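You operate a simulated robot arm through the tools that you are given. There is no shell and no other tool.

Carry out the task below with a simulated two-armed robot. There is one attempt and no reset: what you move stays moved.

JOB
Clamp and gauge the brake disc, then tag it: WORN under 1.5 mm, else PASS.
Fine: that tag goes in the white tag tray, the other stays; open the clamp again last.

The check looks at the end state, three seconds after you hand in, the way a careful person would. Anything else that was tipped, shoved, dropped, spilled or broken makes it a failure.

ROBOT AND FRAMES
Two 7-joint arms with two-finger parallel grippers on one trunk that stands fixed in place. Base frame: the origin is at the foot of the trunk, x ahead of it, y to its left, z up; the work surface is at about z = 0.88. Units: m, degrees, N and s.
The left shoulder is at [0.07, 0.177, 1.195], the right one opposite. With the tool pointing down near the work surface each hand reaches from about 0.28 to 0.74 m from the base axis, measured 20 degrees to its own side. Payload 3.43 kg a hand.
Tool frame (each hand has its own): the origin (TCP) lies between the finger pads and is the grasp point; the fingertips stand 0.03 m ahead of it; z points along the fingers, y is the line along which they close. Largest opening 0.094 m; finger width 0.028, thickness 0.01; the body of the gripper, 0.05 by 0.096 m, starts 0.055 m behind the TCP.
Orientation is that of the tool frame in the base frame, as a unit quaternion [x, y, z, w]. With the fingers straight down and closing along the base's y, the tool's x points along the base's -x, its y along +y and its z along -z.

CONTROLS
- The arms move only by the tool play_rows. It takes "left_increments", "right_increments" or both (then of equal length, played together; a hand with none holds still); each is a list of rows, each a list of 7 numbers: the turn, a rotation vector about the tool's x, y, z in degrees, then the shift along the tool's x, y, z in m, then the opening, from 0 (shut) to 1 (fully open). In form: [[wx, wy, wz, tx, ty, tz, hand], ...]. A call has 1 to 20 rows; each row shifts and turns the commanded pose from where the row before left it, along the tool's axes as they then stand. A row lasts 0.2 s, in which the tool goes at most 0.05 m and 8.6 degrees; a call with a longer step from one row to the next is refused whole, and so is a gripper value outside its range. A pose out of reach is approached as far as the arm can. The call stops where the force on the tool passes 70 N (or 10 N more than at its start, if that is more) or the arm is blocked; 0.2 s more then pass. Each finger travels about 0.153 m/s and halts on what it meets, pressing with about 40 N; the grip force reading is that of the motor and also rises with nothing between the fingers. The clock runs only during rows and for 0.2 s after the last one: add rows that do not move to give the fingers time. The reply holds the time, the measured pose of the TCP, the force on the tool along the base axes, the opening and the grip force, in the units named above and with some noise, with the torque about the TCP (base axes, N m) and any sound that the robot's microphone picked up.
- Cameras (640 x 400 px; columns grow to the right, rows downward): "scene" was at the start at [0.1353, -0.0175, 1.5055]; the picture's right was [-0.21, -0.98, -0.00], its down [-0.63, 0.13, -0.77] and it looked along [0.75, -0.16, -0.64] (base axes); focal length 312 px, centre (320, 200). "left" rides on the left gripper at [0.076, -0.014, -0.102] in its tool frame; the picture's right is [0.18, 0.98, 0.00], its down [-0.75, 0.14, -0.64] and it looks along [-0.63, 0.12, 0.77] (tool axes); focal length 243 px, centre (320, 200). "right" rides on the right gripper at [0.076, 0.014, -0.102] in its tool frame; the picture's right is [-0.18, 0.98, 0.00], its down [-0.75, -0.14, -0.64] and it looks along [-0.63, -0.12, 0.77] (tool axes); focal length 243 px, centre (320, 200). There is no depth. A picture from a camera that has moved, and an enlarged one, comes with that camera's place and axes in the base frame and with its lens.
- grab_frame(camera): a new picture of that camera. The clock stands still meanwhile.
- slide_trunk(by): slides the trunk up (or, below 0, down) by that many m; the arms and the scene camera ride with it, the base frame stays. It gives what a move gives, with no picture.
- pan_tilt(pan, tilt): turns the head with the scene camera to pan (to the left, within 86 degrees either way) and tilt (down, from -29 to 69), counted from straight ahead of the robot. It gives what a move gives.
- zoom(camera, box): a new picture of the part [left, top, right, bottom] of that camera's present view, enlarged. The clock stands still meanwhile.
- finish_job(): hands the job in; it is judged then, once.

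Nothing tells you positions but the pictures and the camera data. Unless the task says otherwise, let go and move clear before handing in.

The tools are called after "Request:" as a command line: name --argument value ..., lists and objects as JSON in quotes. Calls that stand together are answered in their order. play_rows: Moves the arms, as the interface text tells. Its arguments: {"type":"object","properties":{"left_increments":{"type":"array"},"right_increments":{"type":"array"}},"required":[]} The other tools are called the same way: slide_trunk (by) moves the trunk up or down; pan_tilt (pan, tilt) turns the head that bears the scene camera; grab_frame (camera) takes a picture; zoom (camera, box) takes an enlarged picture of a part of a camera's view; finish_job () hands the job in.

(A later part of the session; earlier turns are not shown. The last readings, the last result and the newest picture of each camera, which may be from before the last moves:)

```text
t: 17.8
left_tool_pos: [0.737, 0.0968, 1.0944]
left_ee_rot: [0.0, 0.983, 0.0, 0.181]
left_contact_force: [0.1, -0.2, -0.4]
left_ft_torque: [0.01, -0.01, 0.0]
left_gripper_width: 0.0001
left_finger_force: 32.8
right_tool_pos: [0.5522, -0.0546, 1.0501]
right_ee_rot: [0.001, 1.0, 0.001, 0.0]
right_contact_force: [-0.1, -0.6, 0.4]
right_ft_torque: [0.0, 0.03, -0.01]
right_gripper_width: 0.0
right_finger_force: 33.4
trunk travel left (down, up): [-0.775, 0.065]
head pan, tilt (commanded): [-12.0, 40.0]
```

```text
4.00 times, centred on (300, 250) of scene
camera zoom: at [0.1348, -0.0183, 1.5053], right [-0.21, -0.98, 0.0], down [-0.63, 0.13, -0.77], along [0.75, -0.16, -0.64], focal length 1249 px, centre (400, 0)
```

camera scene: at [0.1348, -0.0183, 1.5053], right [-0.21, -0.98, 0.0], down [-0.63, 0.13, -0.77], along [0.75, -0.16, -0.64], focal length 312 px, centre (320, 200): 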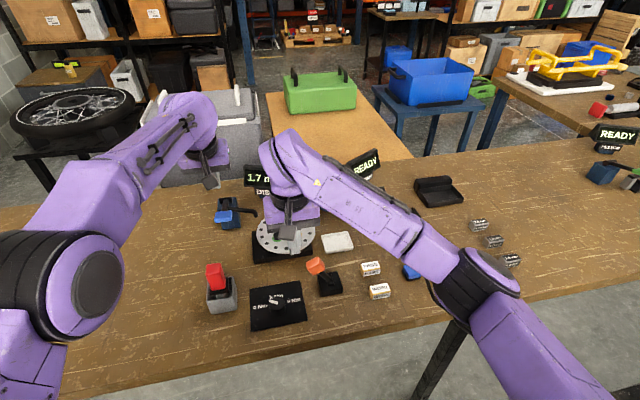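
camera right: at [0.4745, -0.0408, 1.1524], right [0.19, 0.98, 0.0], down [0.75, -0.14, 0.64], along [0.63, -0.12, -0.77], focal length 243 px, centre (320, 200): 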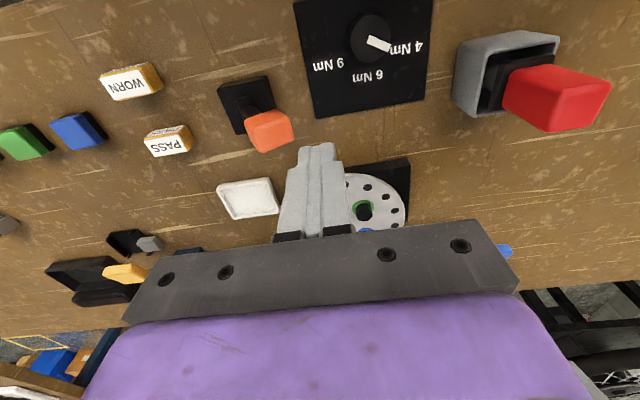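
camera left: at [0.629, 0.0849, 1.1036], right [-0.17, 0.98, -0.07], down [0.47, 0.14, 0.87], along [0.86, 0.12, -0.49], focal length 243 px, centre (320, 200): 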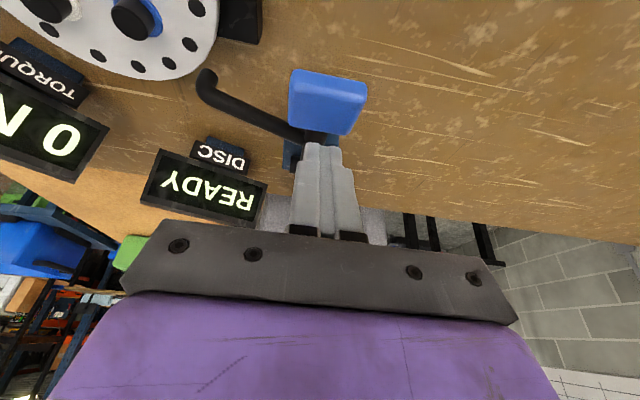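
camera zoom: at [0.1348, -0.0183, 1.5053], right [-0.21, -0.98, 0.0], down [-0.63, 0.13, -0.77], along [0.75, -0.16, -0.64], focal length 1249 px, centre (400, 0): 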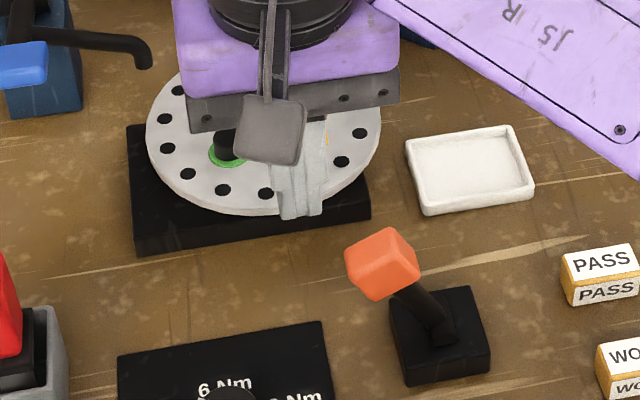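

The orange knob triangulates to about (0.547, -0.095, 0.970), and the fingers are on its left side. I'll lower to knob height and check clearance.

Request:
play_rows --right_increments '[[0, 0, 0, 0.002, 0, 0.018, 0], [0, 0, 0, 0.002, 0, 0.018, 0], [0, 0, 0, 0, 0, 0.018, 0], [0, 0, 0, 0, 0, 0.018, 0], [0, 0, 0, 0, 0, 0, 0]]'

Request:
zoom --camera "scene" --box '[240, 200, 360, 300]'

Request:
grab_frame --camera "right"

```text
t: 19.0
left_tool_pos: [0.736, 0.0978, 1.0946]
left_ee_rot: [0.0, 0.983, 0.001, 0.182]
left_contact_force: [0.4, -0.2, -0.2]
left_ft_torque: [-0.04, 0.02, 0.01]
left_gripper_width: 0.0
left_finger_force: 32.7
right_tool_pos: [0.5471, -0.0566, 0.9783]
right_ee_rot: [0.0, 1.0, -0.001, -0.001]
right_contact_force: [-0.6, 1.0, 0.1]
right_ft_torque: [-0.02, 0.0, -0.02]
right_gripper_width: 0.0
right_finger_force: 32.9
trunk travel left (down, up): [-0.775, 0.065]
head pan, tilt (commanded): [-12.0, 40.0]
```

```text
4.00 times, centred on (300, 250) of scene
camera zoom: at [0.1351, -0.0174, 1.5053], right [-0.21, -0.98, 0.0], down [-0.63, 0.13, -0.77], along [0.75, -0.16, -0.64], focal length 1249 px, centre (400, 0)
```

zoom: 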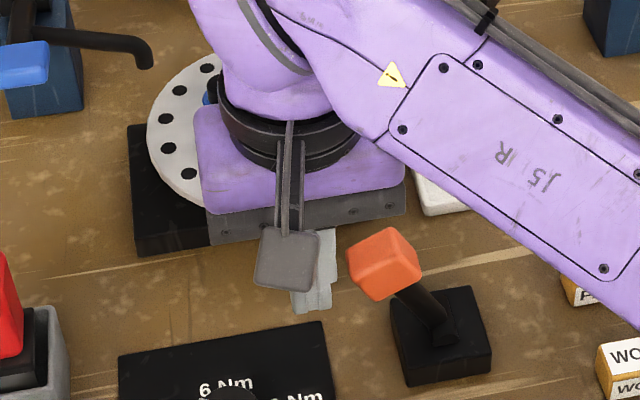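

```text
taken
camera right: at [0.4703, -0.0417, 1.0806], right [0.19, 0.98, 0.0], down [0.75, -0.14, 0.64], along [0.63, -0.12, -0.77], focal length 243 px, centre (320, 200)
```

right: 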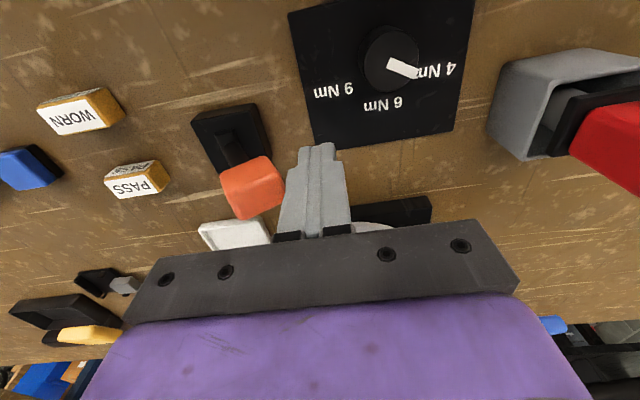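

The fingers are beside the knob, level with it. I'll push it slowly toward -y and watch the force.

Request:
play_rows --right_increments '[[0, 0, 0, 0, -0.01, 0, 0], [0, 0, 0, 0, -0.01, 0, 0], [0, 0, 0, 0, -0.01, 0, 0], [0, 0, 0, 0, -0.01, 0, 0]]'

Request:
zoom --camera "scene" --box '[240, 200, 360, 300]'

Request:
grab_frame --camera "right"

```text
t: 20.0
left_tool_pos: [0.7349, 0.1008, 1.0959]
left_ee_rot: [-0.001, 0.983, -0.002, 0.183]
left_contact_force: [0.4, 0.0, 0.6]
left_ft_torque: [0.02, 0.03, 0.04]
left_gripper_width: 0.0
left_finger_force: 32.6
right_tool_pos: [0.5454, -0.0919, 0.9854]
right_ee_rot: [-0.001, 1.0, 0.001, 0.005]
right_contact_force: [13.9, 11.9, 38.5]
right_ft_torque: [-0.48, 0.21, 0.14]
right_gripper_width: 0.0
right_finger_force: 32.9
trunk travel left (down, up): [-0.775, 0.065]
head pan, tilt (commanded): [-12.0, 40.0]
```

```text
4.00 times, centred on (300, 250) of scene
camera zoom: at [0.1333, -0.0127, 1.5062], right [-0.21, -0.98, 0.0], down [-0.63, 0.13, -0.77], along [0.75, -0.16, -0.64], focal length 1249 px, centre (400, 0)
```

zoom: 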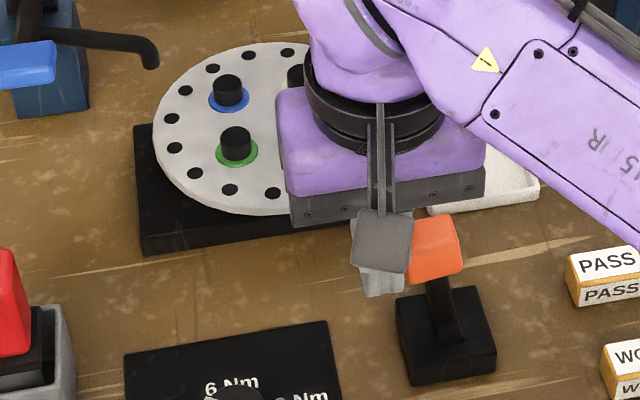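

```text
taken
camera right: at [0.4678, -0.0774, 1.0859], right [0.18, 0.98, 0.0], down [0.75, -0.14, 0.65], along [0.64, -0.12, -0.76], focal length 243 px, centre (320, 200)
```

right: 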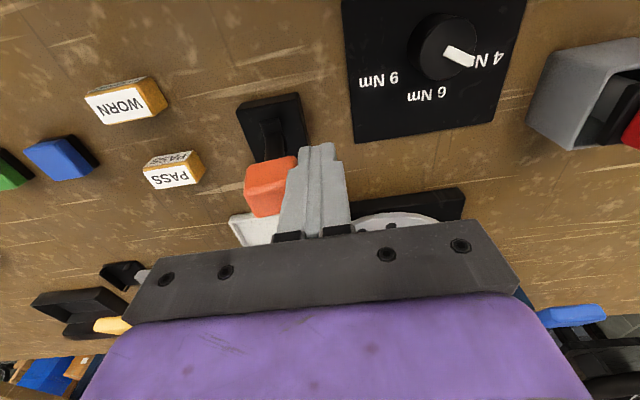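

The lever is coming up to vertical, with some upward push on the fingers. I'll raise the fingers slightly to relieve that and keep pushing toward -y.

Request:
play_rows --right_increments '[[0, 0, 0, 0, 0, -0.006, 0], [0, 0, 0, 0, -0.008, -0.002, 0], [0, 0, 0, 0, -0.008, 0, 0], [0, 0, 0, 0, -0.008, 0, 0]]'

Request:
zoom --camera "scene" --box '[240, 200, 360, 300]'

Request:
grab_frame --camera "right"

```text
t: 21.0
left_tool_pos: [0.7355, 0.0969, 1.0948]
left_ee_rot: [0.002, 0.983, 0.0, 0.183]
left_contact_force: [-0.4, 0.0, 0.2]
left_ft_torque: [0.02, 0.01, 0.03]
left_gripper_width: 0.0
left_finger_force: 33.0
right_tool_pos: [0.544, -0.1219, 0.9806]
right_ee_rot: [0.003, 1.0, -0.003, -0.006]
right_contact_force: [-0.3, 0.2, -0.6]
right_ft_torque: [0.01, -0.01, 0.0]
right_gripper_width: 0.0
right_finger_force: 32.5
trunk travel left (down, up): [-0.775, 0.065]
head pan, tilt (commanded): [-12.0, 40.0]
```

```text
4.00 times, centred on (300, 250) of scene
camera zoom: at [0.1332, -0.0175, 1.5047], right [-0.21, -0.98, 0.0], down [-0.63, 0.13, -0.77], along [0.75, -0.16, -0.64], focal length 1249 px, centre (400, 0)
```

zoom: 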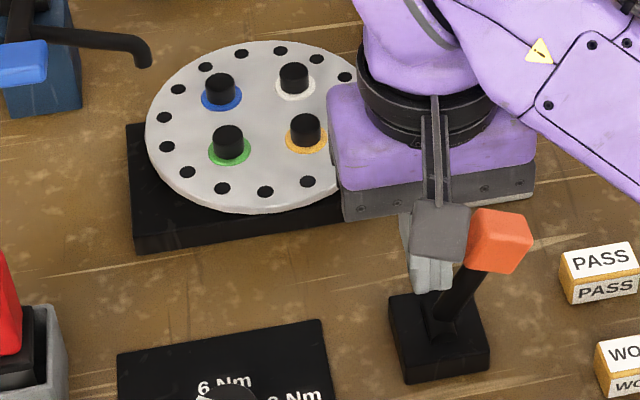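

```text
taken
camera right: at [0.4674, -0.1062, 1.0839], right [0.19, 0.98, -0.01], down [0.76, -0.14, 0.63], along [0.62, -0.13, -0.77], focal length 243 px, centre (320, 200)
```

right: 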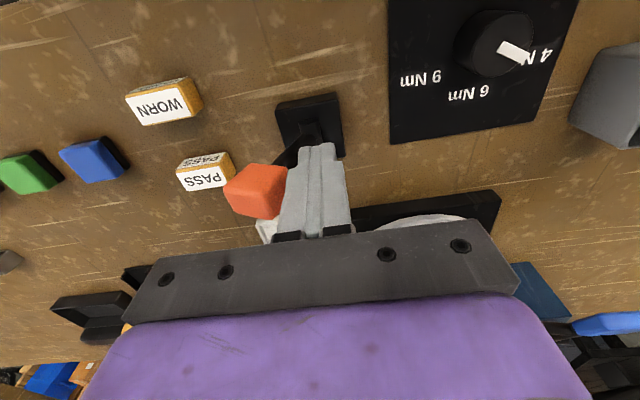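

The orange lever snapped over to the right with no remaining force, so it's a two-position lever. I'll raise the right hand and check the lever and the displays.

Request:
play_rows --right_increments '[[0, 0, 0, 0, 0.003, -0.02, 0], [0, 0, 0, 0, 0.003, -0.025, 0], [0, 0, 0, 0, 0, -0.03, 0], [0, 0, 0, 0.01, -0.03, -0.03, 0], [0, 0, 0, 0.01, -0.04, -0.02, 0], [0, 0, 0, 0.01, -0.04, 0, 0], [0, 0, 0, 0.01, -0.04, 0, 0], [0, 0, 0, 0.01, -0.04, 0, 0], [0, 0, 0, 0, 0, 0, 0]]'

Request:
grab_frame --camera "scene"

Request:
zoom --camera "scene" --box '[240, 150, 360, 300]'

```text
t: 23.0
left_tool_pos: [0.7368, 0.0986, 1.0946]
left_ee_rot: [0.0, 0.983, -0.001, 0.182]
left_contact_force: [0.0, -0.1, 0.1]
left_ft_torque: [-0.01, -0.03, -0.03]
left_gripper_width: 0.0003
left_finger_force: 32.9
right_tool_pos: [0.4958, -0.3049, 1.1108]
right_ee_rot: [0.0, 1.0, -0.001, 0.0]
right_contact_force: [0.4, 0.1, -0.6]
right_ft_torque: [-0.04, 0.0, -0.01]
right_gripper_width: 0.0002
right_finger_force: 32.7
trunk travel left (down, up): [-0.775, 0.065]
head pan, tilt (commanded): [-12.0, 40.0]
```

```text
taken
camera scene: at [0.1361, -0.0162, 1.5052], right [-0.21, -0.98, 0.0], down [-0.63, 0.13, -0.77], along [0.75, -0.16, -0.64], focal length 312 px, centre (320, 200)
```

scene: 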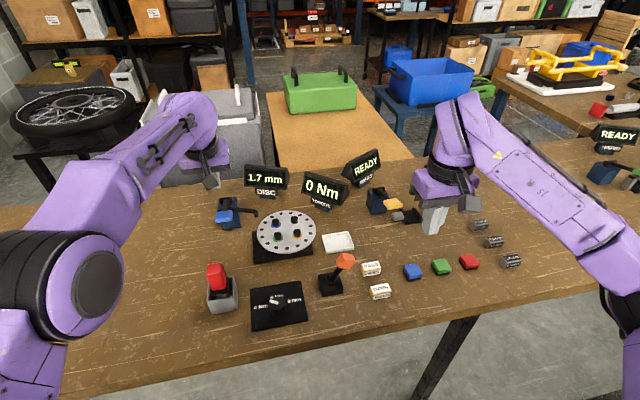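

```text
2.67 times, centred on (300, 225) of scene
camera zoom: at [0.1361, -0.0162, 1.5052], right [-0.21, -0.98, 0.0], down [-0.63, 0.13, -0.77], along [0.75, -0.16, -0.64], focal length 833 px, centre (373, 133)
```

zoom: 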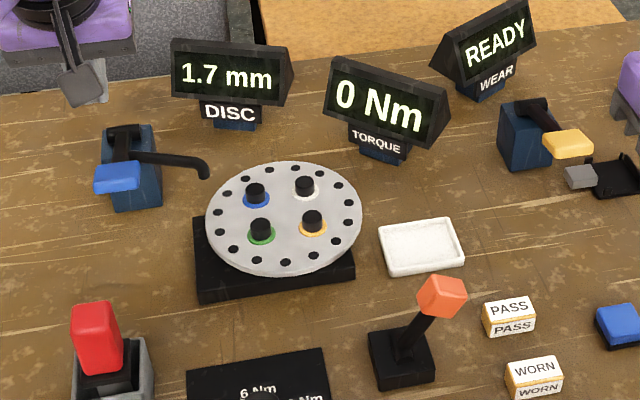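

The orange lever stays over to the right and DISC still shows the old latched 1.7 mm. Now I'll press the blue lever again to gauge with the orange lever engaged.

Request:
play_rows --left_increments '[[0, 0, 0, 0.00717, 0, 0.01867, 0], [0, 0, 0, 0.00717, 0, 0.01867, 0], [0, 0, 0, 0.00717, 0, 0.01867, 0], [0, 0, 0, 0.0043, 0, 0.0112, 0], [0, 0, 0, 0.00287, 0, 0.00747, 0], [0, 0, 0, 0.00287, 0, 0.00747, 0], [0, 0, 0, 0.00215, 0, 0.0056, 0], [0, 0, 0, 0.00215, 0, 0.0056, 0], [0, 0, 0, 0, 0, 0, 0], [0, 0, 0, 0, 0, 0, 0]]'

Request:
zoom --camera "scene" --box '[195, 160, 345, 260]'

```text
t: 25.2
left_tool_pos: [0.7367, 0.0962, 0.9949]
left_ee_rot: [0.0, 0.983, 0.0, 0.183]
left_contact_force: [-0.4, 0.1, 0.6]
left_ft_torque: [0.0, 0.03, -0.05]
left_gripper_width: 0.0
left_finger_force: 33.0
right_tool_pos: [0.4949, -0.3051, 1.1101]
right_ee_rot: [0.001, 1.0, 0.001, -0.001]
right_contact_force: [0.0, 0.4, 0.6]
right_ft_torque: [0.02, -0.02, 0.02]
right_gripper_width: 0.0001
right_finger_force: 33.1
trunk travel left (down, up): [-0.775, 0.065]
head pan, tilt (commanded): [-12.0, 40.0]
```

```text
4.00 times, centred on (270, 210) of scene
camera zoom: at [0.1352, -0.0174, 1.5053], right [-0.21, -0.98, 0.0], down [-0.63, 0.13, -0.77], along [0.75, -0.16, -0.64], focal length 1249 px, centre (520, 160)
```

zoom: 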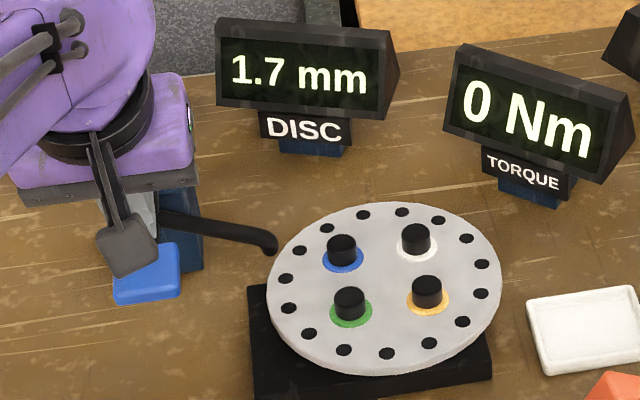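

The lever is partway down with the display still at 1.7 mm. I'll press to the stop as before.

Request:
play_rows --left_increments '[[0, 0, 0, 0.0018, 0, 0.00467, 0], [0, 0, 0, 0.0018, 0, 0.00467, 0], [0, 0, 0, 0, 0, 0, 0], [0, 0, 0, 0, 0, 0, 0], [0, 0, 0, 0, 0, 0, 0]]'

Request:
zoom --camera "scene" --box '[195, 160, 345, 260]'

```text
t: 26.4
left_tool_pos: [0.7364, 0.0967, 0.9872]
left_ee_rot: [0.0, 0.983, 0.001, 0.184]
left_contact_force: [0.1, -0.1, 10.4]
left_ft_torque: [-0.01, 0.0, -0.1]
left_gripper_width: 0.0
left_finger_force: 32.5
right_tool_pos: [0.4933, -0.3045, 1.1115]
right_ee_rot: [0.001, 1.0, 0.001, 0.001]
right_contact_force: [0.3, 0.2, 0.0]
right_ft_torque: [0.0, 0.02, -0.03]
right_gripper_width: 0.0002
right_finger_force: 33.1
trunk travel left (down, up): [-0.775, 0.065]
head pan, tilt (commanded): [-12.0, 40.0]
```

```text
4.00 times, centred on (270, 210) of scene
camera zoom: at [0.1332, -0.0178, 1.5056], right [-0.21, -0.98, 0.0], down [-0.63, 0.13, -0.77], along [0.75, -0.16, -0.64], focal length 1249 px, centre (520, 160)
```

zoom: 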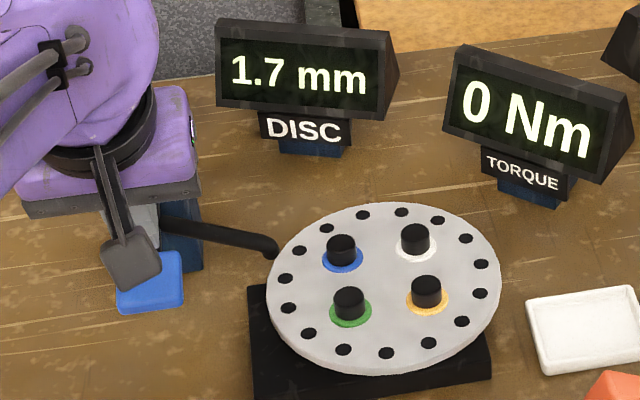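

The reading is still 1.7 mm at the stop, with the orange lever engaged. I'll release the blue lever and move the left hand back out of the way, then check the display.

Request:
play_rows --left_increments '[[0, 0, 0, -0.0036, 0, -0.0093, 0], [0, 0, 0, -0.00717, 0, -0.01867, 0], [0, 0, 0, -0.00717, 0, -0.01867, 0], [0, 0, 0, -0.00717, 0, -0.01867, 0], [0, 0, 0, -0.00717, 0, -0.01867, 0], [0, 0, 0, -0.00717, 0, -0.01867, 0], [0, 0, 0, 0.02, 0.035, -0.02, 0], [0, 0, 0, 0.02, 0.035, -0.02, 0], [0, 0, 0, 0.02, 0.035, 0, 0], [0, 0, 0, 0, 0, 0, 0]]'

Request:
zoom --camera "scene" --box '[195, 160, 355, 300]'

Request:
grab_frame --camera "right"

Request:
grab_frame --camera "scene"

Request:
zoom --camera "scene" --box '[320, 220, 420, 310]'

```text
t: 28.6
left_tool_pos: [0.6676, 0.2021, 1.11]
left_ee_rot: [0.0, 0.983, 0.0, 0.183]
left_contact_force: [0.1, 0.1, 0.4]
left_ft_torque: [-0.01, 0.01, 0.02]
left_gripper_width: 0.0
left_finger_force: 33.1
right_tool_pos: [0.4943, -0.3051, 1.1103]
right_ee_rot: [0.001, 1.0, 0.001, 0.0]
right_contact_force: [-0.3, -0.1, -1.0]
right_ft_torque: [0.02, 0.0, 0.02]
right_gripper_width: 0.0
right_finger_force: 33.4
trunk travel left (down, up): [-0.775, 0.065]
head pan, tilt (commanded): [-12.0, 40.0]
```

```text
2.86 times, centred on (275, 230) of scene
camera zoom: at [0.1354, -0.0179, 1.5053], right [-0.21, -0.98, 0.0], down [-0.63, 0.13, -0.77], along [0.75, -0.16, -0.64], focal length 892 px, centre (449, 114)
```

zoom: 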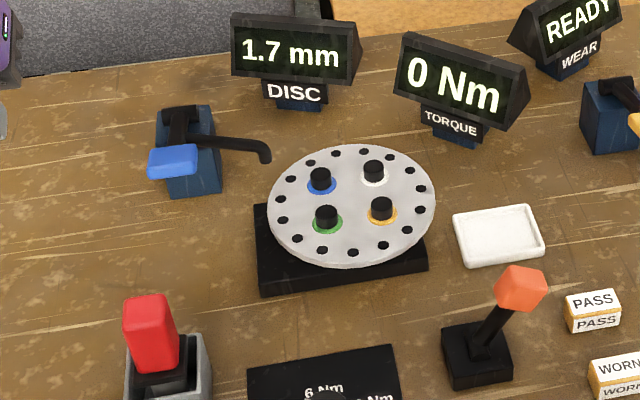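

```text
taken
camera right: at [0.4179, -0.2901, 1.2125], right [0.18, 0.98, 0.0], down [0.75, -0.14, 0.64], along [0.63, -0.12, -0.77], focal length 243 px, centre (320, 200)
```

right: 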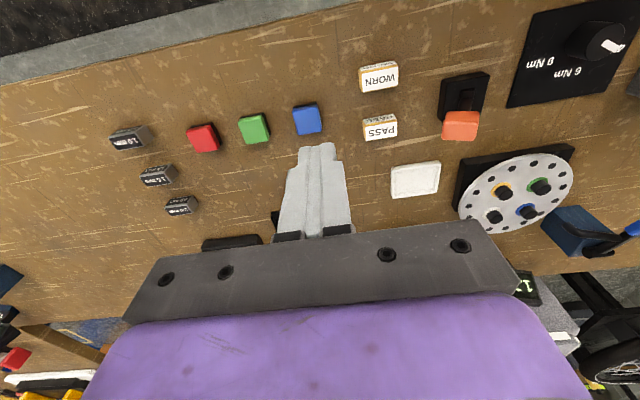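

```text
taken
camera scene: at [0.1354, -0.0179, 1.5053], right [-0.21, -0.98, 0.0], down [-0.63, 0.13, -0.77], along [0.75, -0.16, -0.64], focal length 312 px, centre (320, 200)
```

scene: 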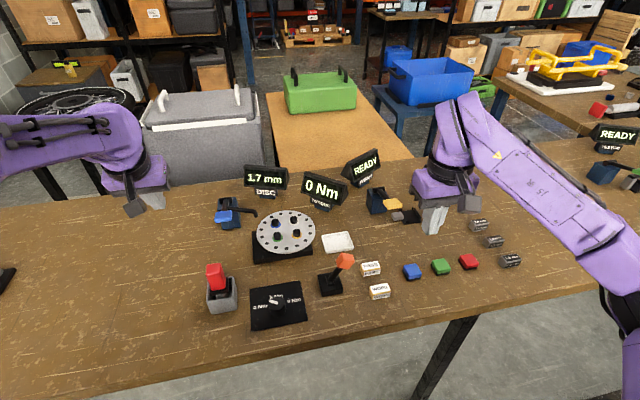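

```text
4.44 times, centred on (370, 265) of scene
camera zoom: at [0.1354, -0.0179, 1.5053], right [-0.21, -0.98, 0.0], down [-0.63, 0.13, -0.77], along [0.75, -0.16, -0.64], focal length 1388 px, centre (98, -89)
```

zoom: 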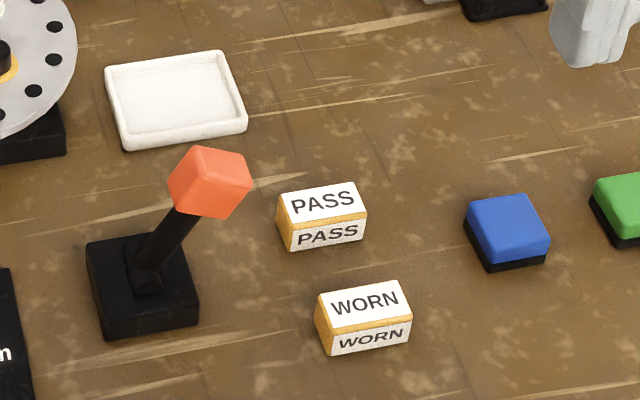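

DISC is still 1.7 mm with the orange lever engaged, so PASS it is. The PASS tag is about (0.5725, -0.236), 4.2 cm along y and 2 cm along x, with its top at z≈0.903. The white tray is centred near (0.677, -0.18). I'll yaw the right hand so it closes along x, keeping its camera away from the orange knob, and partly open the fingers.

Request:
play_rows --right_increments '[[0, 0, -8.2, 0, 0, 0, 0.3], [0, 0, -8.2, 0, 0, 0, 0.6], [0, 0, -8.2, 0, 0, 0, 0.6], [0, 0, -8.2, 0, 0, 0, 0.6], [0, 0, -8.2, 0, 0, 0, 0.6], [0, 0, -8.2, 0, 0, 0, 0.6], [0, 0, -8.2, 0, 0, 0, 0.6], [0, 0, -8.2, 0, 0, 0, 0.6], [0, 0, -8.2, 0, 0, 0, 0.6], [0, 0, -8.2, 0, 0, 0, 0.6], [0, 0, -8, 0, 0, 0, 0.6], [0, 0, 0, 0, 0, 0, 0.6]]'

Request:
grab_frame --camera "right"

Request:
grab_frame --camera "scene"

```text
t: 31.2
left_tool_pos: [0.6674, 0.2017, 1.1094]
left_ee_rot: [0.001, 0.983, -0.001, 0.182]
left_contact_force: [0.0, 0.5, -0.3]
left_ft_torque: [0.01, 0.0, 0.01]
left_gripper_width: 0.0002
left_finger_force: 32.9
right_tool_pos: [0.4957, -0.303, 1.1109]
right_ee_rot: [0.708, -0.707, 0.0, 0.0]
right_contact_force: [-0.8, -0.3, -0.5]
right_ft_torque: [0.03, -0.02, 0.01]
right_gripper_width: 0.0562
right_finger_force: 0.0
trunk travel left (down, up): [-0.775, 0.065]
head pan, tilt (commanded): [-12.0, 40.0]
```

```text
taken
camera right: at [0.4809, -0.3786, 1.2133], right [-0.98, 0.18, 0.0], down [0.14, 0.75, 0.64], along [0.12, 0.63, -0.77], focal length 243 px, centre (320, 200)
```

right: 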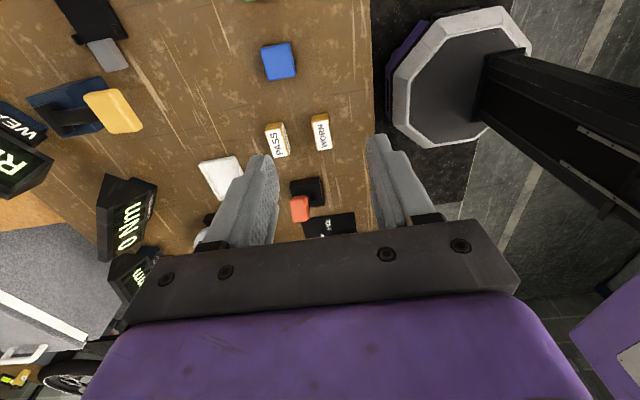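

```text
taken
camera scene: at [0.1354, -0.0174, 1.5053], right [-0.21, -0.98, 0.0], down [-0.63, 0.13, -0.77], along [0.75, -0.16, -0.64], focal length 312 px, centre (320, 200)
```

scene: 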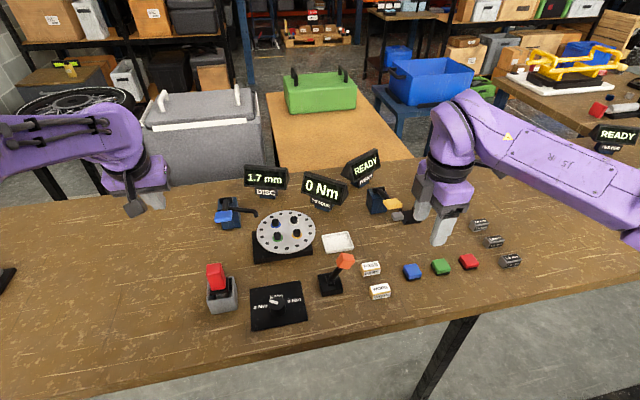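

The PASS tag checks out at about (0.57, -0.238) from the right camera too. I'll move to hover above it.

Request:
play_rows --right_increments '[[0, 0, 0, -0.0132, -0.0152, 0.022, 0.6], [0, 0, 0, -0.0132, -0.0152, 0.022, 0.6], [0, 0, 0, -0.0132, -0.0152, 0.022, 0.6], [0, 0, 0, -0.0132, -0.0152, 0.022, 0.6], [0, 0, 0, -0.0132, -0.0152, 0.022, 0.6], [0, 0, 0, 0, 0, 0, 0.6]]'

Request:
grab_frame --camera "right"

Request:
zoom --camera "scene" --box '[310, 200, 430, 300]'

```text
t: 32.6
left_tool_pos: [0.6688, 0.201, 1.1113]
left_ee_rot: [0.0, 0.983, 0.0, 0.183]
left_contact_force: [0.6, 0.4, 0.5]
left_ft_torque: [0.03, 0.0, 0.0]
left_gripper_width: 0.0
left_finger_force: 33.5
right_tool_pos: [0.5723, -0.2362, 1.0009]
right_ee_rot: [-0.706, 0.708, -0.001, 0.001]
right_contact_force: [-1.0, 0.4, 0.4]
right_ft_torque: [0.04, 0.0, -0.02]
right_gripper_width: 0.0566
right_finger_force: 0.0
trunk travel left (down, up): [-0.775, 0.065]
head pan, tilt (commanded): [-12.0, 40.0]
```

```text
taken
camera right: at [0.5565, -0.3119, 1.1023], right [-0.98, 0.19, 0.0], down [0.14, 0.75, 0.64], along [0.12, 0.63, -0.77], focal length 243 px, centre (320, 200)
```

right: 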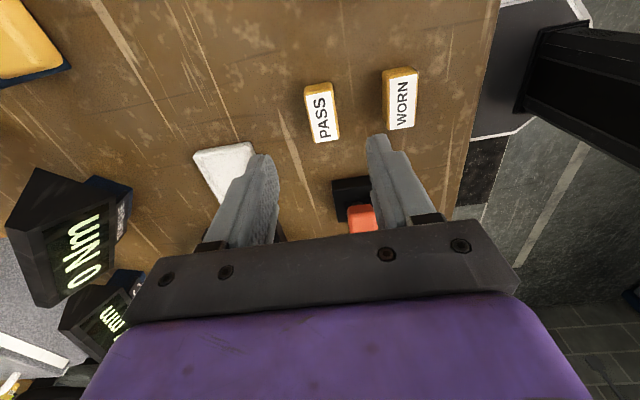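

```text
4.00 times, centred on (370, 250) of scene
camera zoom: at [0.1345, -0.0178, 1.5054], right [-0.21, -0.98, 0.0], down [-0.63, 0.13, -0.77], along [0.75, -0.16, -0.64], focal length 1249 px, centre (120, 0)
```

zoom: 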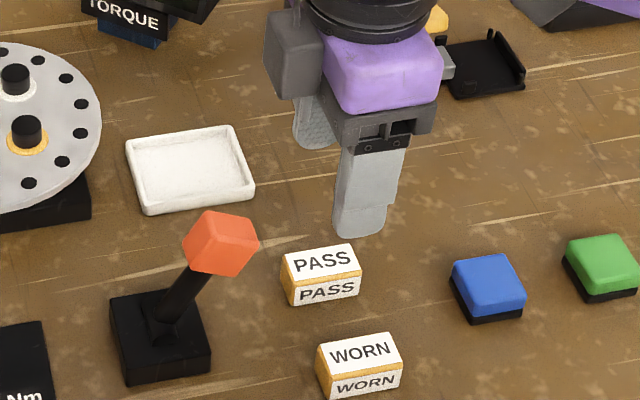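

I want to understand the grey block on the left side of the hand, since it could come near the orange knob when I descend.

Request:
grab_frame --camera "scene"

Request:
zoom --camera "scene" --box '[330, 130, 470, 270]'

Request:
grab_frame --camera "left"

```text
taken
camera scene: at [0.1345, -0.0178, 1.5054], right [-0.21, -0.98, 0.0], down [-0.63, 0.13, -0.77], along [0.75, -0.16, -0.64], focal length 312 px, centre (320, 200)
```

scene: 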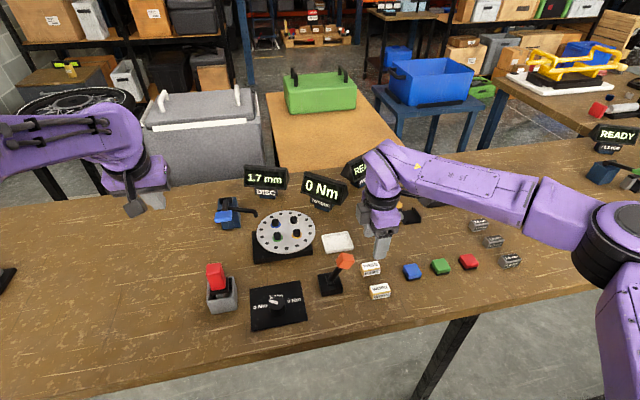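

```text
2.86 times, centred on (400, 200) of scene
camera zoom: at [0.1345, -0.0178, 1.5054], right [-0.21, -0.98, 0.0], down [-0.63, 0.13, -0.77], along [0.75, -0.16, -0.64], focal length 892 px, centre (91, 200)
```

zoom: 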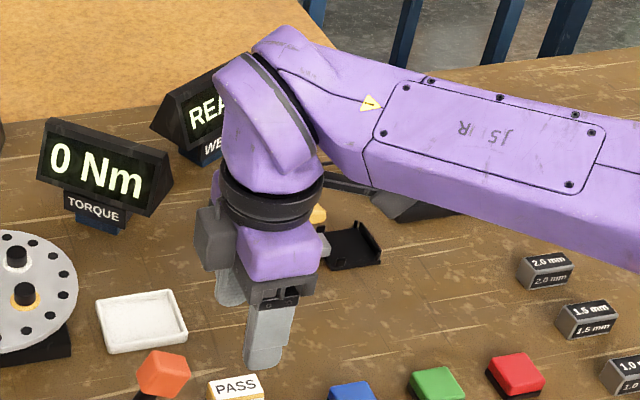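

```text
taken
camera left: at [0.5599, 0.1889, 1.1784], right [-0.17, 0.98, -0.07], down [0.47, 0.14, 0.87], along [0.86, 0.12, -0.49], focal length 243 px, centre (320, 200)
```

left: 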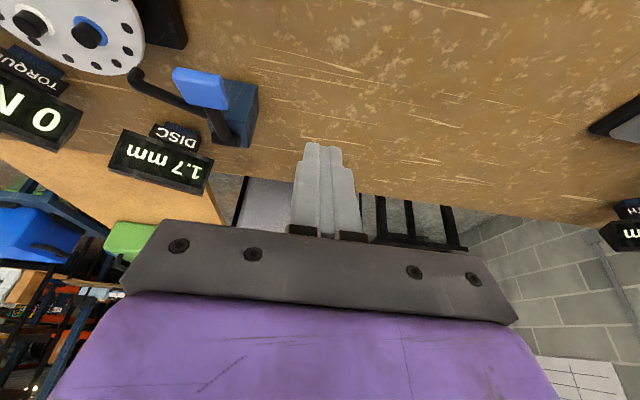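

The grey block is a box on the gripper opposite its camera, and upright it would come within about 7 mm of the knob. I'll lean the hand 10° to the right and aim slightly right of the tag centre for more clearance, then descend partway and check.

Request:
play_rows --right_increments '[[0, -5, 0, 0, 0, 0, 0.6], [0, -5, 0, 0, 0, 0, 0.6], [0, 0, 0, 0.005, 0, 0.0147, 0.6], [0, 0, 0, 0.005, 0, 0.0147, 0.6], [0, 0, 0, 0.005, 0, 0.0147, 0.6], [0, 0, 0, 0, 0, 0, 0.6]]'

Request:
grab_frame --camera "right"

Request:
zoom --camera "scene" --box '[320, 200, 420, 290]'

```text
t: 34.0
left_tool_pos: [0.6684, 0.2028, 1.1107]
left_ee_rot: [0.0, 0.983, 0.0, 0.182]
left_contact_force: [0.4, 0.0, 0.2]
left_ft_torque: [0.0, 0.0, 0.01]
left_gripper_width: 0.0
left_finger_force: 33.0
right_tool_pos: [0.573, -0.2451, 0.9559]
right_ee_rot: [-0.704, 0.705, 0.062, 0.062]
right_contact_force: [0.7, 0.2, 0.8]
right_ft_torque: [-0.04, 0.04, 0.01]
right_gripper_width: 0.0564
right_finger_force: 0.1
trunk travel left (down, up): [-0.775, 0.065]
head pan, tilt (commanded): [-12.0, 40.0]
```

```text
taken
camera right: at [0.5573, -0.3371, 1.0427], right [-0.98, 0.18, 0.03], down [0.14, 0.63, 0.76], along [0.12, 0.75, -0.65], focal length 243 px, centre (320, 200)
```

right: 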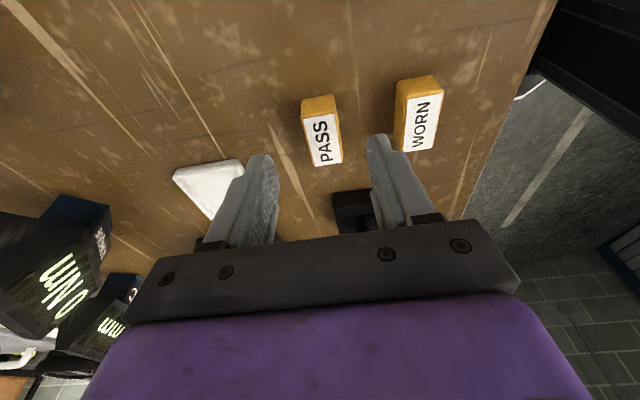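

```text
4.44 times, centred on (370, 245) of scene
camera zoom: at [0.1354, -0.017, 1.5053], right [-0.21, -0.98, 0.0], down [-0.63, 0.13, -0.77], along [0.75, -0.16, -0.64], focal length 1388 px, centre (98, 0)
```

zoom: 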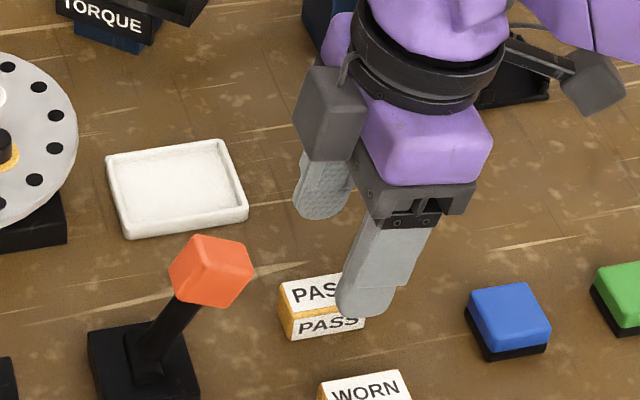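

The grey box is well clear of the knob, and the tag sits centred between the fingers. I'll descend the rest of the way and close on the tag.

Request:
play_rows --right_increments '[[0, 0, 0, 0.0015, 0, 0.0121, 0.6], [0, 0, 0, 0.0015, 0, 0.0121, 0.6], [0, 0, 0, 0.0015, 0, 0.0121, 0.6], [0, 0, 0, 0, 0, 0, 0.6]]'

Request:
zoom --camera "scene" --box '[320, 200, 420, 290]'

Request:
grab_frame --camera "right"

```text
t: 35.0
left_tool_pos: [0.6667, 0.2027, 1.11]
left_ee_rot: [-0.001, 0.983, 0.0, 0.182]
left_contact_force: [0.0, -0.8, 0.7]
left_ft_torque: [0.0, 0.0, -0.01]
left_gripper_width: 0.0
left_finger_force: 33.4
right_tool_pos: [0.5714, -0.243, 0.9197]
right_ee_rot: [-0.703, 0.706, 0.062, 0.061]
right_contact_force: [-0.7, 0.6, -0.2]
right_ft_torque: [-0.01, -0.02, 0.03]
right_gripper_width: 0.0567
right_finger_force: 0.1
trunk travel left (down, up): [-0.775, 0.065]
head pan, tilt (commanded): [-12.0, 40.0]
```

```text
4.44 times, centred on (370, 245) of scene
camera zoom: at [0.1352, -0.0173, 1.5053], right [-0.21, -0.98, 0.0], down [-0.63, 0.13, -0.77], along [0.75, -0.16, -0.64], focal length 1388 px, centre (98, 0)
```

zoom: 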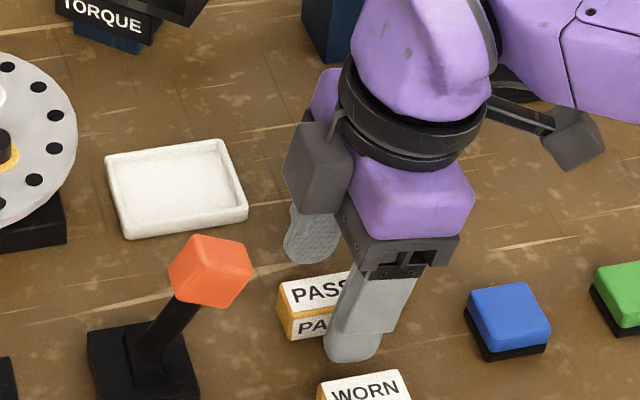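

```text
taken
camera right: at [0.5565, -0.3353, 1.0062], right [-0.98, 0.18, 0.03], down [0.14, 0.63, 0.76], along [0.12, 0.75, -0.64], focal length 243 px, centre (320, 200)
```

right: 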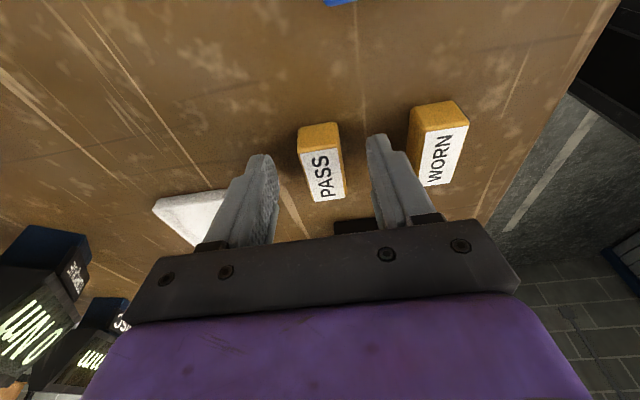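

The tag lies between the fingers and clear of WORN. Closing now.

Request:
play_rows --right_increments '[[0, 0, 0, 0, 0, 0, 0.4], [0, 0, 0, 0, 0, 0, 0.3], [0, 0, 0, 0, 0, 0, 0.2], [0, 0, 0, 0, 0, 0, 0], [0, 0, 0, 0, 0, 0, 0], [0, 0, 0, 0, 0, 0, 0]]'

Request:
grab_frame --camera "right"

Request:
zoom --camera "scene" --box '[320, 200, 420, 290]'

```text
t: 36.4
left_tool_pos: [0.6677, 0.2028, 1.1103]
left_ee_rot: [0.001, 0.983, 0.0, 0.183]
left_contact_force: [0.8, -0.2, 0.3]
left_ft_torque: [-0.07, 0.0, -0.01]
left_gripper_width: 0.0
left_finger_force: 32.8
right_tool_pos: [0.5708, -0.2427, 0.918]
right_ee_rot: [-0.704, 0.705, 0.061, 0.062]
right_contact_force: [0.5, 0.1, -0.3]
right_ft_torque: [-0.03, -0.01, 0.02]
right_gripper_width: 0.0227
right_finger_force: 39.7
trunk travel left (down, up): [-0.775, 0.065]
head pan, tilt (commanded): [-12.0, 40.0]
```

```text
taken
camera right: at [0.5566, -0.3354, 1.0063], right [-0.98, 0.18, 0.03], down [0.14, 0.63, 0.76], along [0.12, 0.75, -0.65], focal length 243 px, centre (320, 200)
```

right: 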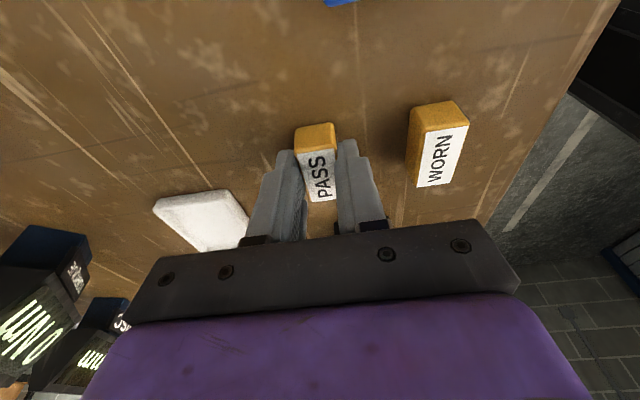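

```text
4.44 times, centred on (370, 245) of scene
camera zoom: at [0.1354, -0.0173, 1.5053], right [-0.21, -0.98, 0.0], down [-0.63, 0.13, -0.77], along [0.75, -0.16, -0.64], focal length 1388 px, centre (98, 0)
```

zoom: 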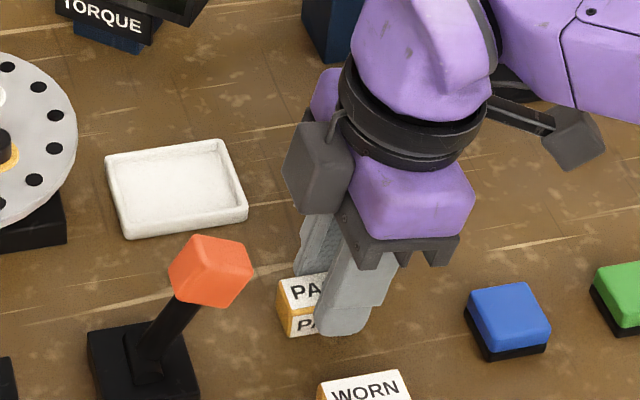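

The tag is held (width 0.0227, grip 40 N). I'll lift it straight up and check that it comes along.

Request:
play_rows --right_increments '[[0, 0, 0, -0.0017, 0, -0.0098, 0], [0, 0, 0, -0.0035, 0, -0.0197, 0], [0, 0, 0, -0.0035, 0, -0.0197, 0], [0, 0, 0, -0.0035, 0, -0.0197, 0], [0, 0, 0, -0.0035, 0, -0.0197, 0], [0, 0, 0, -0.0035, 0, -0.0197, 0], [0, 0, 0, 0, 0, 0, 0]]'

Request:
grab_frame --camera "right"

Request:
grab_frame --camera "scene"

```text
t: 38.0
left_tool_pos: [0.667, 0.202, 1.1097]
left_ee_rot: [0.0, 0.983, 0.0, 0.182]
left_contact_force: [0.1, -0.3, 0.4]
left_ft_torque: [0.0, 0.01, 0.02]
left_gripper_width: 0.0
left_finger_force: 33.6
right_tool_pos: [0.5702, -0.2425, 1.0297]
right_ee_rot: [-0.703, 0.706, 0.061, 0.062]
right_contact_force: [0.9, 0.0, -0.7]
right_ft_torque: [0.0, 0.01, -0.01]
right_gripper_width: 0.0226
right_finger_force: 40.1
trunk travel left (down, up): [-0.775, 0.065]
head pan, tilt (commanded): [-12.0, 40.0]
```

```text
taken
camera right: at [0.5558, -0.335, 1.1168], right [-0.98, 0.18, 0.03], down [0.14, 0.63, 0.76], along [0.12, 0.76, -0.64], focal length 243 px, centre (320, 200)
```

right: 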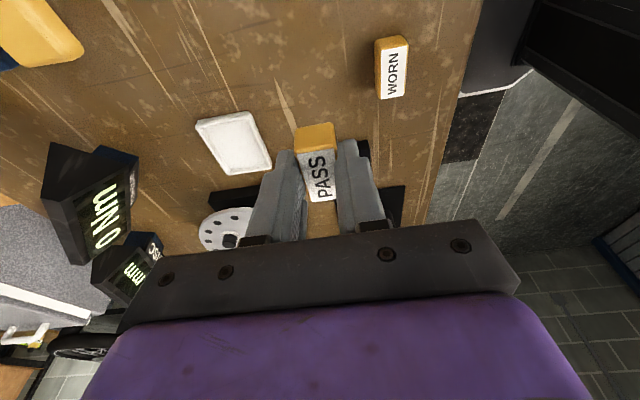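

```text
taken
camera scene: at [0.1356, -0.0175, 1.5053], right [-0.21, -0.98, 0.0], down [-0.63, 0.13, -0.77], along [0.75, -0.16, -0.64], focal length 312 px, centre (320, 200)
```

scene: 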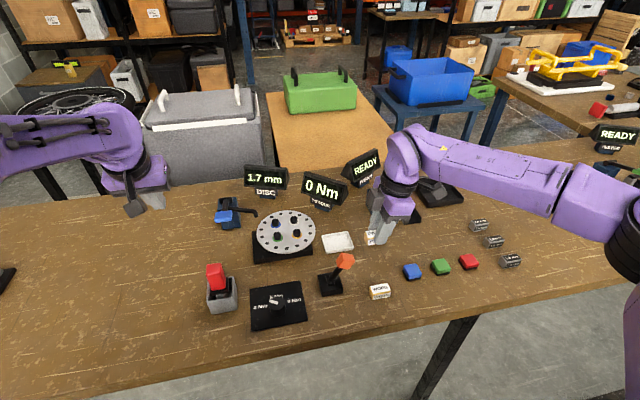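

The tag is lifted and held level relative to the tilted hand, so I'll keep the tilt for placing it. I'll carry it over to above the tray centre, about (0.675, -0.183).

Request:
play_rows --right_increments '[[0, 0, 0, -0.01305, -0.02625, 0.0023, 0], [0, 0, 0, -0.01305, -0.02625, 0.0023, 0], [0, 0, 0, -0.01305, -0.02625, 0.0023, 0], [0, 0, 0, -0.01305, -0.02625, 0.0023, 0], [0, 0, 0, 0, 0, 0, 0]]'

Request:
grab_frame --camera "right"

Request:
zoom --camera "scene" --box '[300, 150, 440, 290]'

```text
t: 39.2
left_tool_pos: [0.6664, 0.2023, 1.1113]
left_ee_rot: [-0.001, 0.983, 0.0, 0.183]
left_contact_force: [-0.2, 0.3, 0.8]
left_ft_torque: [-0.01, 0.04, 0.04]
left_gripper_width: 0.0
left_finger_force: 33.3
right_tool_pos: [0.6763, -0.1901, 1.0274]
right_ee_rot: [-0.704, 0.704, 0.063, 0.062]
right_contact_force: [-1.0, 1.1, -0.3]
right_ft_torque: [0.0, -0.05, -0.02]
right_gripper_width: 0.0227
right_finger_force: 40.2
trunk travel left (down, up): [-0.775, 0.065]
head pan, tilt (commanded): [-12.0, 40.0]
```

```text
taken
camera right: at [0.661, -0.2826, 1.1152], right [-0.98, 0.18, 0.03], down [0.14, 0.63, 0.76], along [0.12, 0.76, -0.64], focal length 243 px, centre (320, 200)
```

right: 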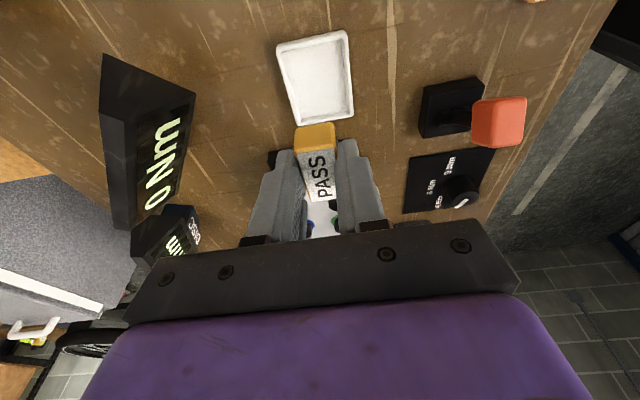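

```text
2.86 times, centred on (370, 220) of scene
camera zoom: at [0.1347, -0.0182, 1.5054], right [-0.21, -0.98, 0.0], down [-0.63, 0.13, -0.77], along [0.75, -0.16, -0.64], focal length 892 px, centre (177, 143)
```

zoom: 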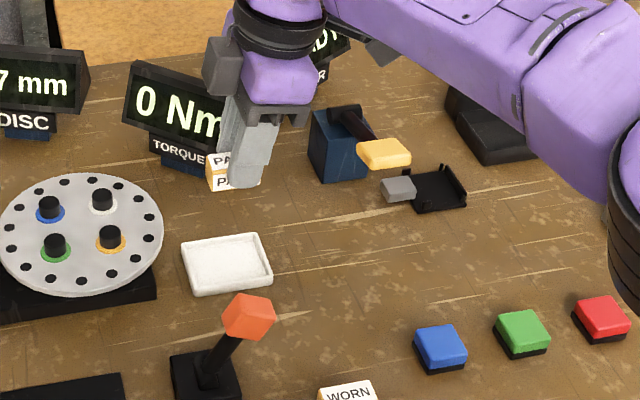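

The tag is centred above the tray. The gripper camera should pass the yellow paddle with about 1 cm to spare. I'll lower to just above the tray and check.

Request:
play_rows --right_increments '[[0, 0, 0, 0.00413, 0, 0.0234, 0], [0, 0, 0, 0.00413, 0, 0.0234, 0], [0, 0, 0, 0.00413, 0, 0.0234, 0], [0, 0, 0, 0.0026, 0, 0.0148, 0], [0, 0, 0, 0, 0, 0, 0]]'

Request:
grab_frame --camera "right"

Request:
zoom --camera "scene" --box '[310, 180, 430, 280]'

```text
t: 40.4
left_tool_pos: [0.6668, 0.2028, 1.1091]
left_ee_rot: [0.0, 0.983, 0.0, 0.182]
left_contact_force: [-0.2, -0.2, -0.2]
left_ft_torque: [0.02, -0.02, -0.01]
left_gripper_width: 0.0
left_finger_force: 33.7
right_tool_pos: [0.6768, -0.1894, 0.9424]
right_ee_rot: [0.704, -0.704, -0.062, -0.062]
right_contact_force: [0.2, -0.4, -0.3]
right_ft_torque: [0.01, 0.0, 0.03]
right_gripper_width: 0.0227
right_finger_force: 39.4
trunk travel left (down, up): [-0.775, 0.065]
head pan, tilt (commanded): [-12.0, 40.0]
```

```text
taken
camera right: at [0.6622, -0.2825, 1.0287], right [-0.98, 0.18, 0.03], down [0.14, 0.63, 0.76], along [0.12, 0.75, -0.65], focal length 243 px, centre (320, 200)
```

right: 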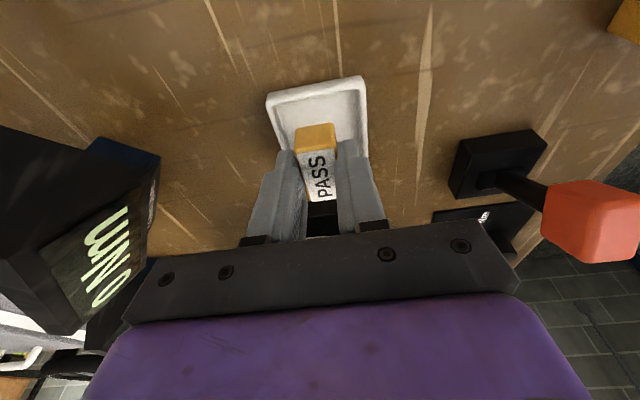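

```text
4.00 times, centred on (370, 230) of scene
camera zoom: at [0.135, -0.0174, 1.5053], right [-0.21, -0.98, 0.0], down [-0.63, 0.13, -0.77], along [0.75, -0.16, -0.64], focal length 1249 px, centre (120, 80)
```

zoom: 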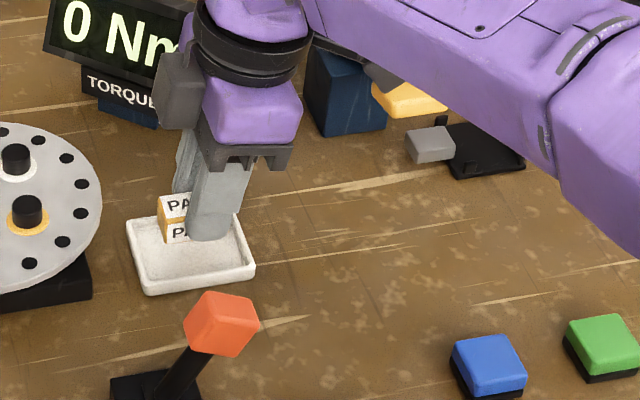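

The gripper camera is fairly near the yellow paddle. I'll zoom in there before the last 2 cm.

Request:
zoom --camera "scene" --box '[350, 180, 410, 220]'

Request:
zoom --camera "right" --box '[250, 60, 390, 240]'

```text
10.00 times, centred on (380, 200) of scene
camera zoom: at [0.135, -0.0174, 1.5053], right [-0.21, -0.98, 0.0], down [-0.63, 0.13, -0.77], along [0.75, -0.16, -0.64], focal length 3123 px, centre (-280, 200)
```

zoom: 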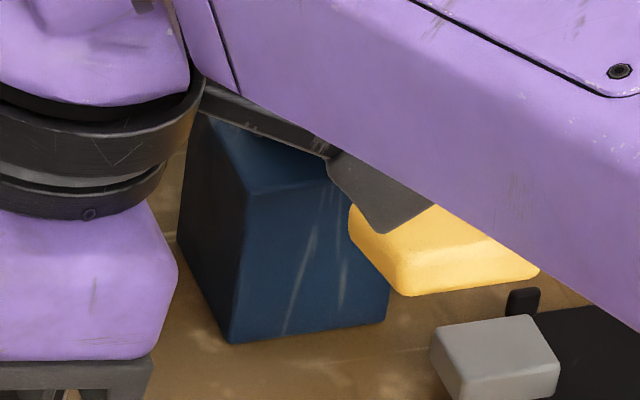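

```text
2.22 times, centred on (320, 150) of right
camera zoom: at [0.6622, -0.2825, 1.0287], right [-0.98, 0.18, 0.03], down [0.14, 0.63, 0.76], along [0.12, 0.75, -0.65], focal length 539 px, centre (320, 311)
```

zoom: 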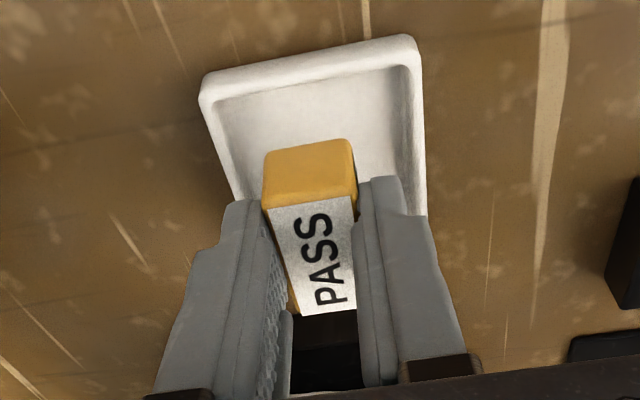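

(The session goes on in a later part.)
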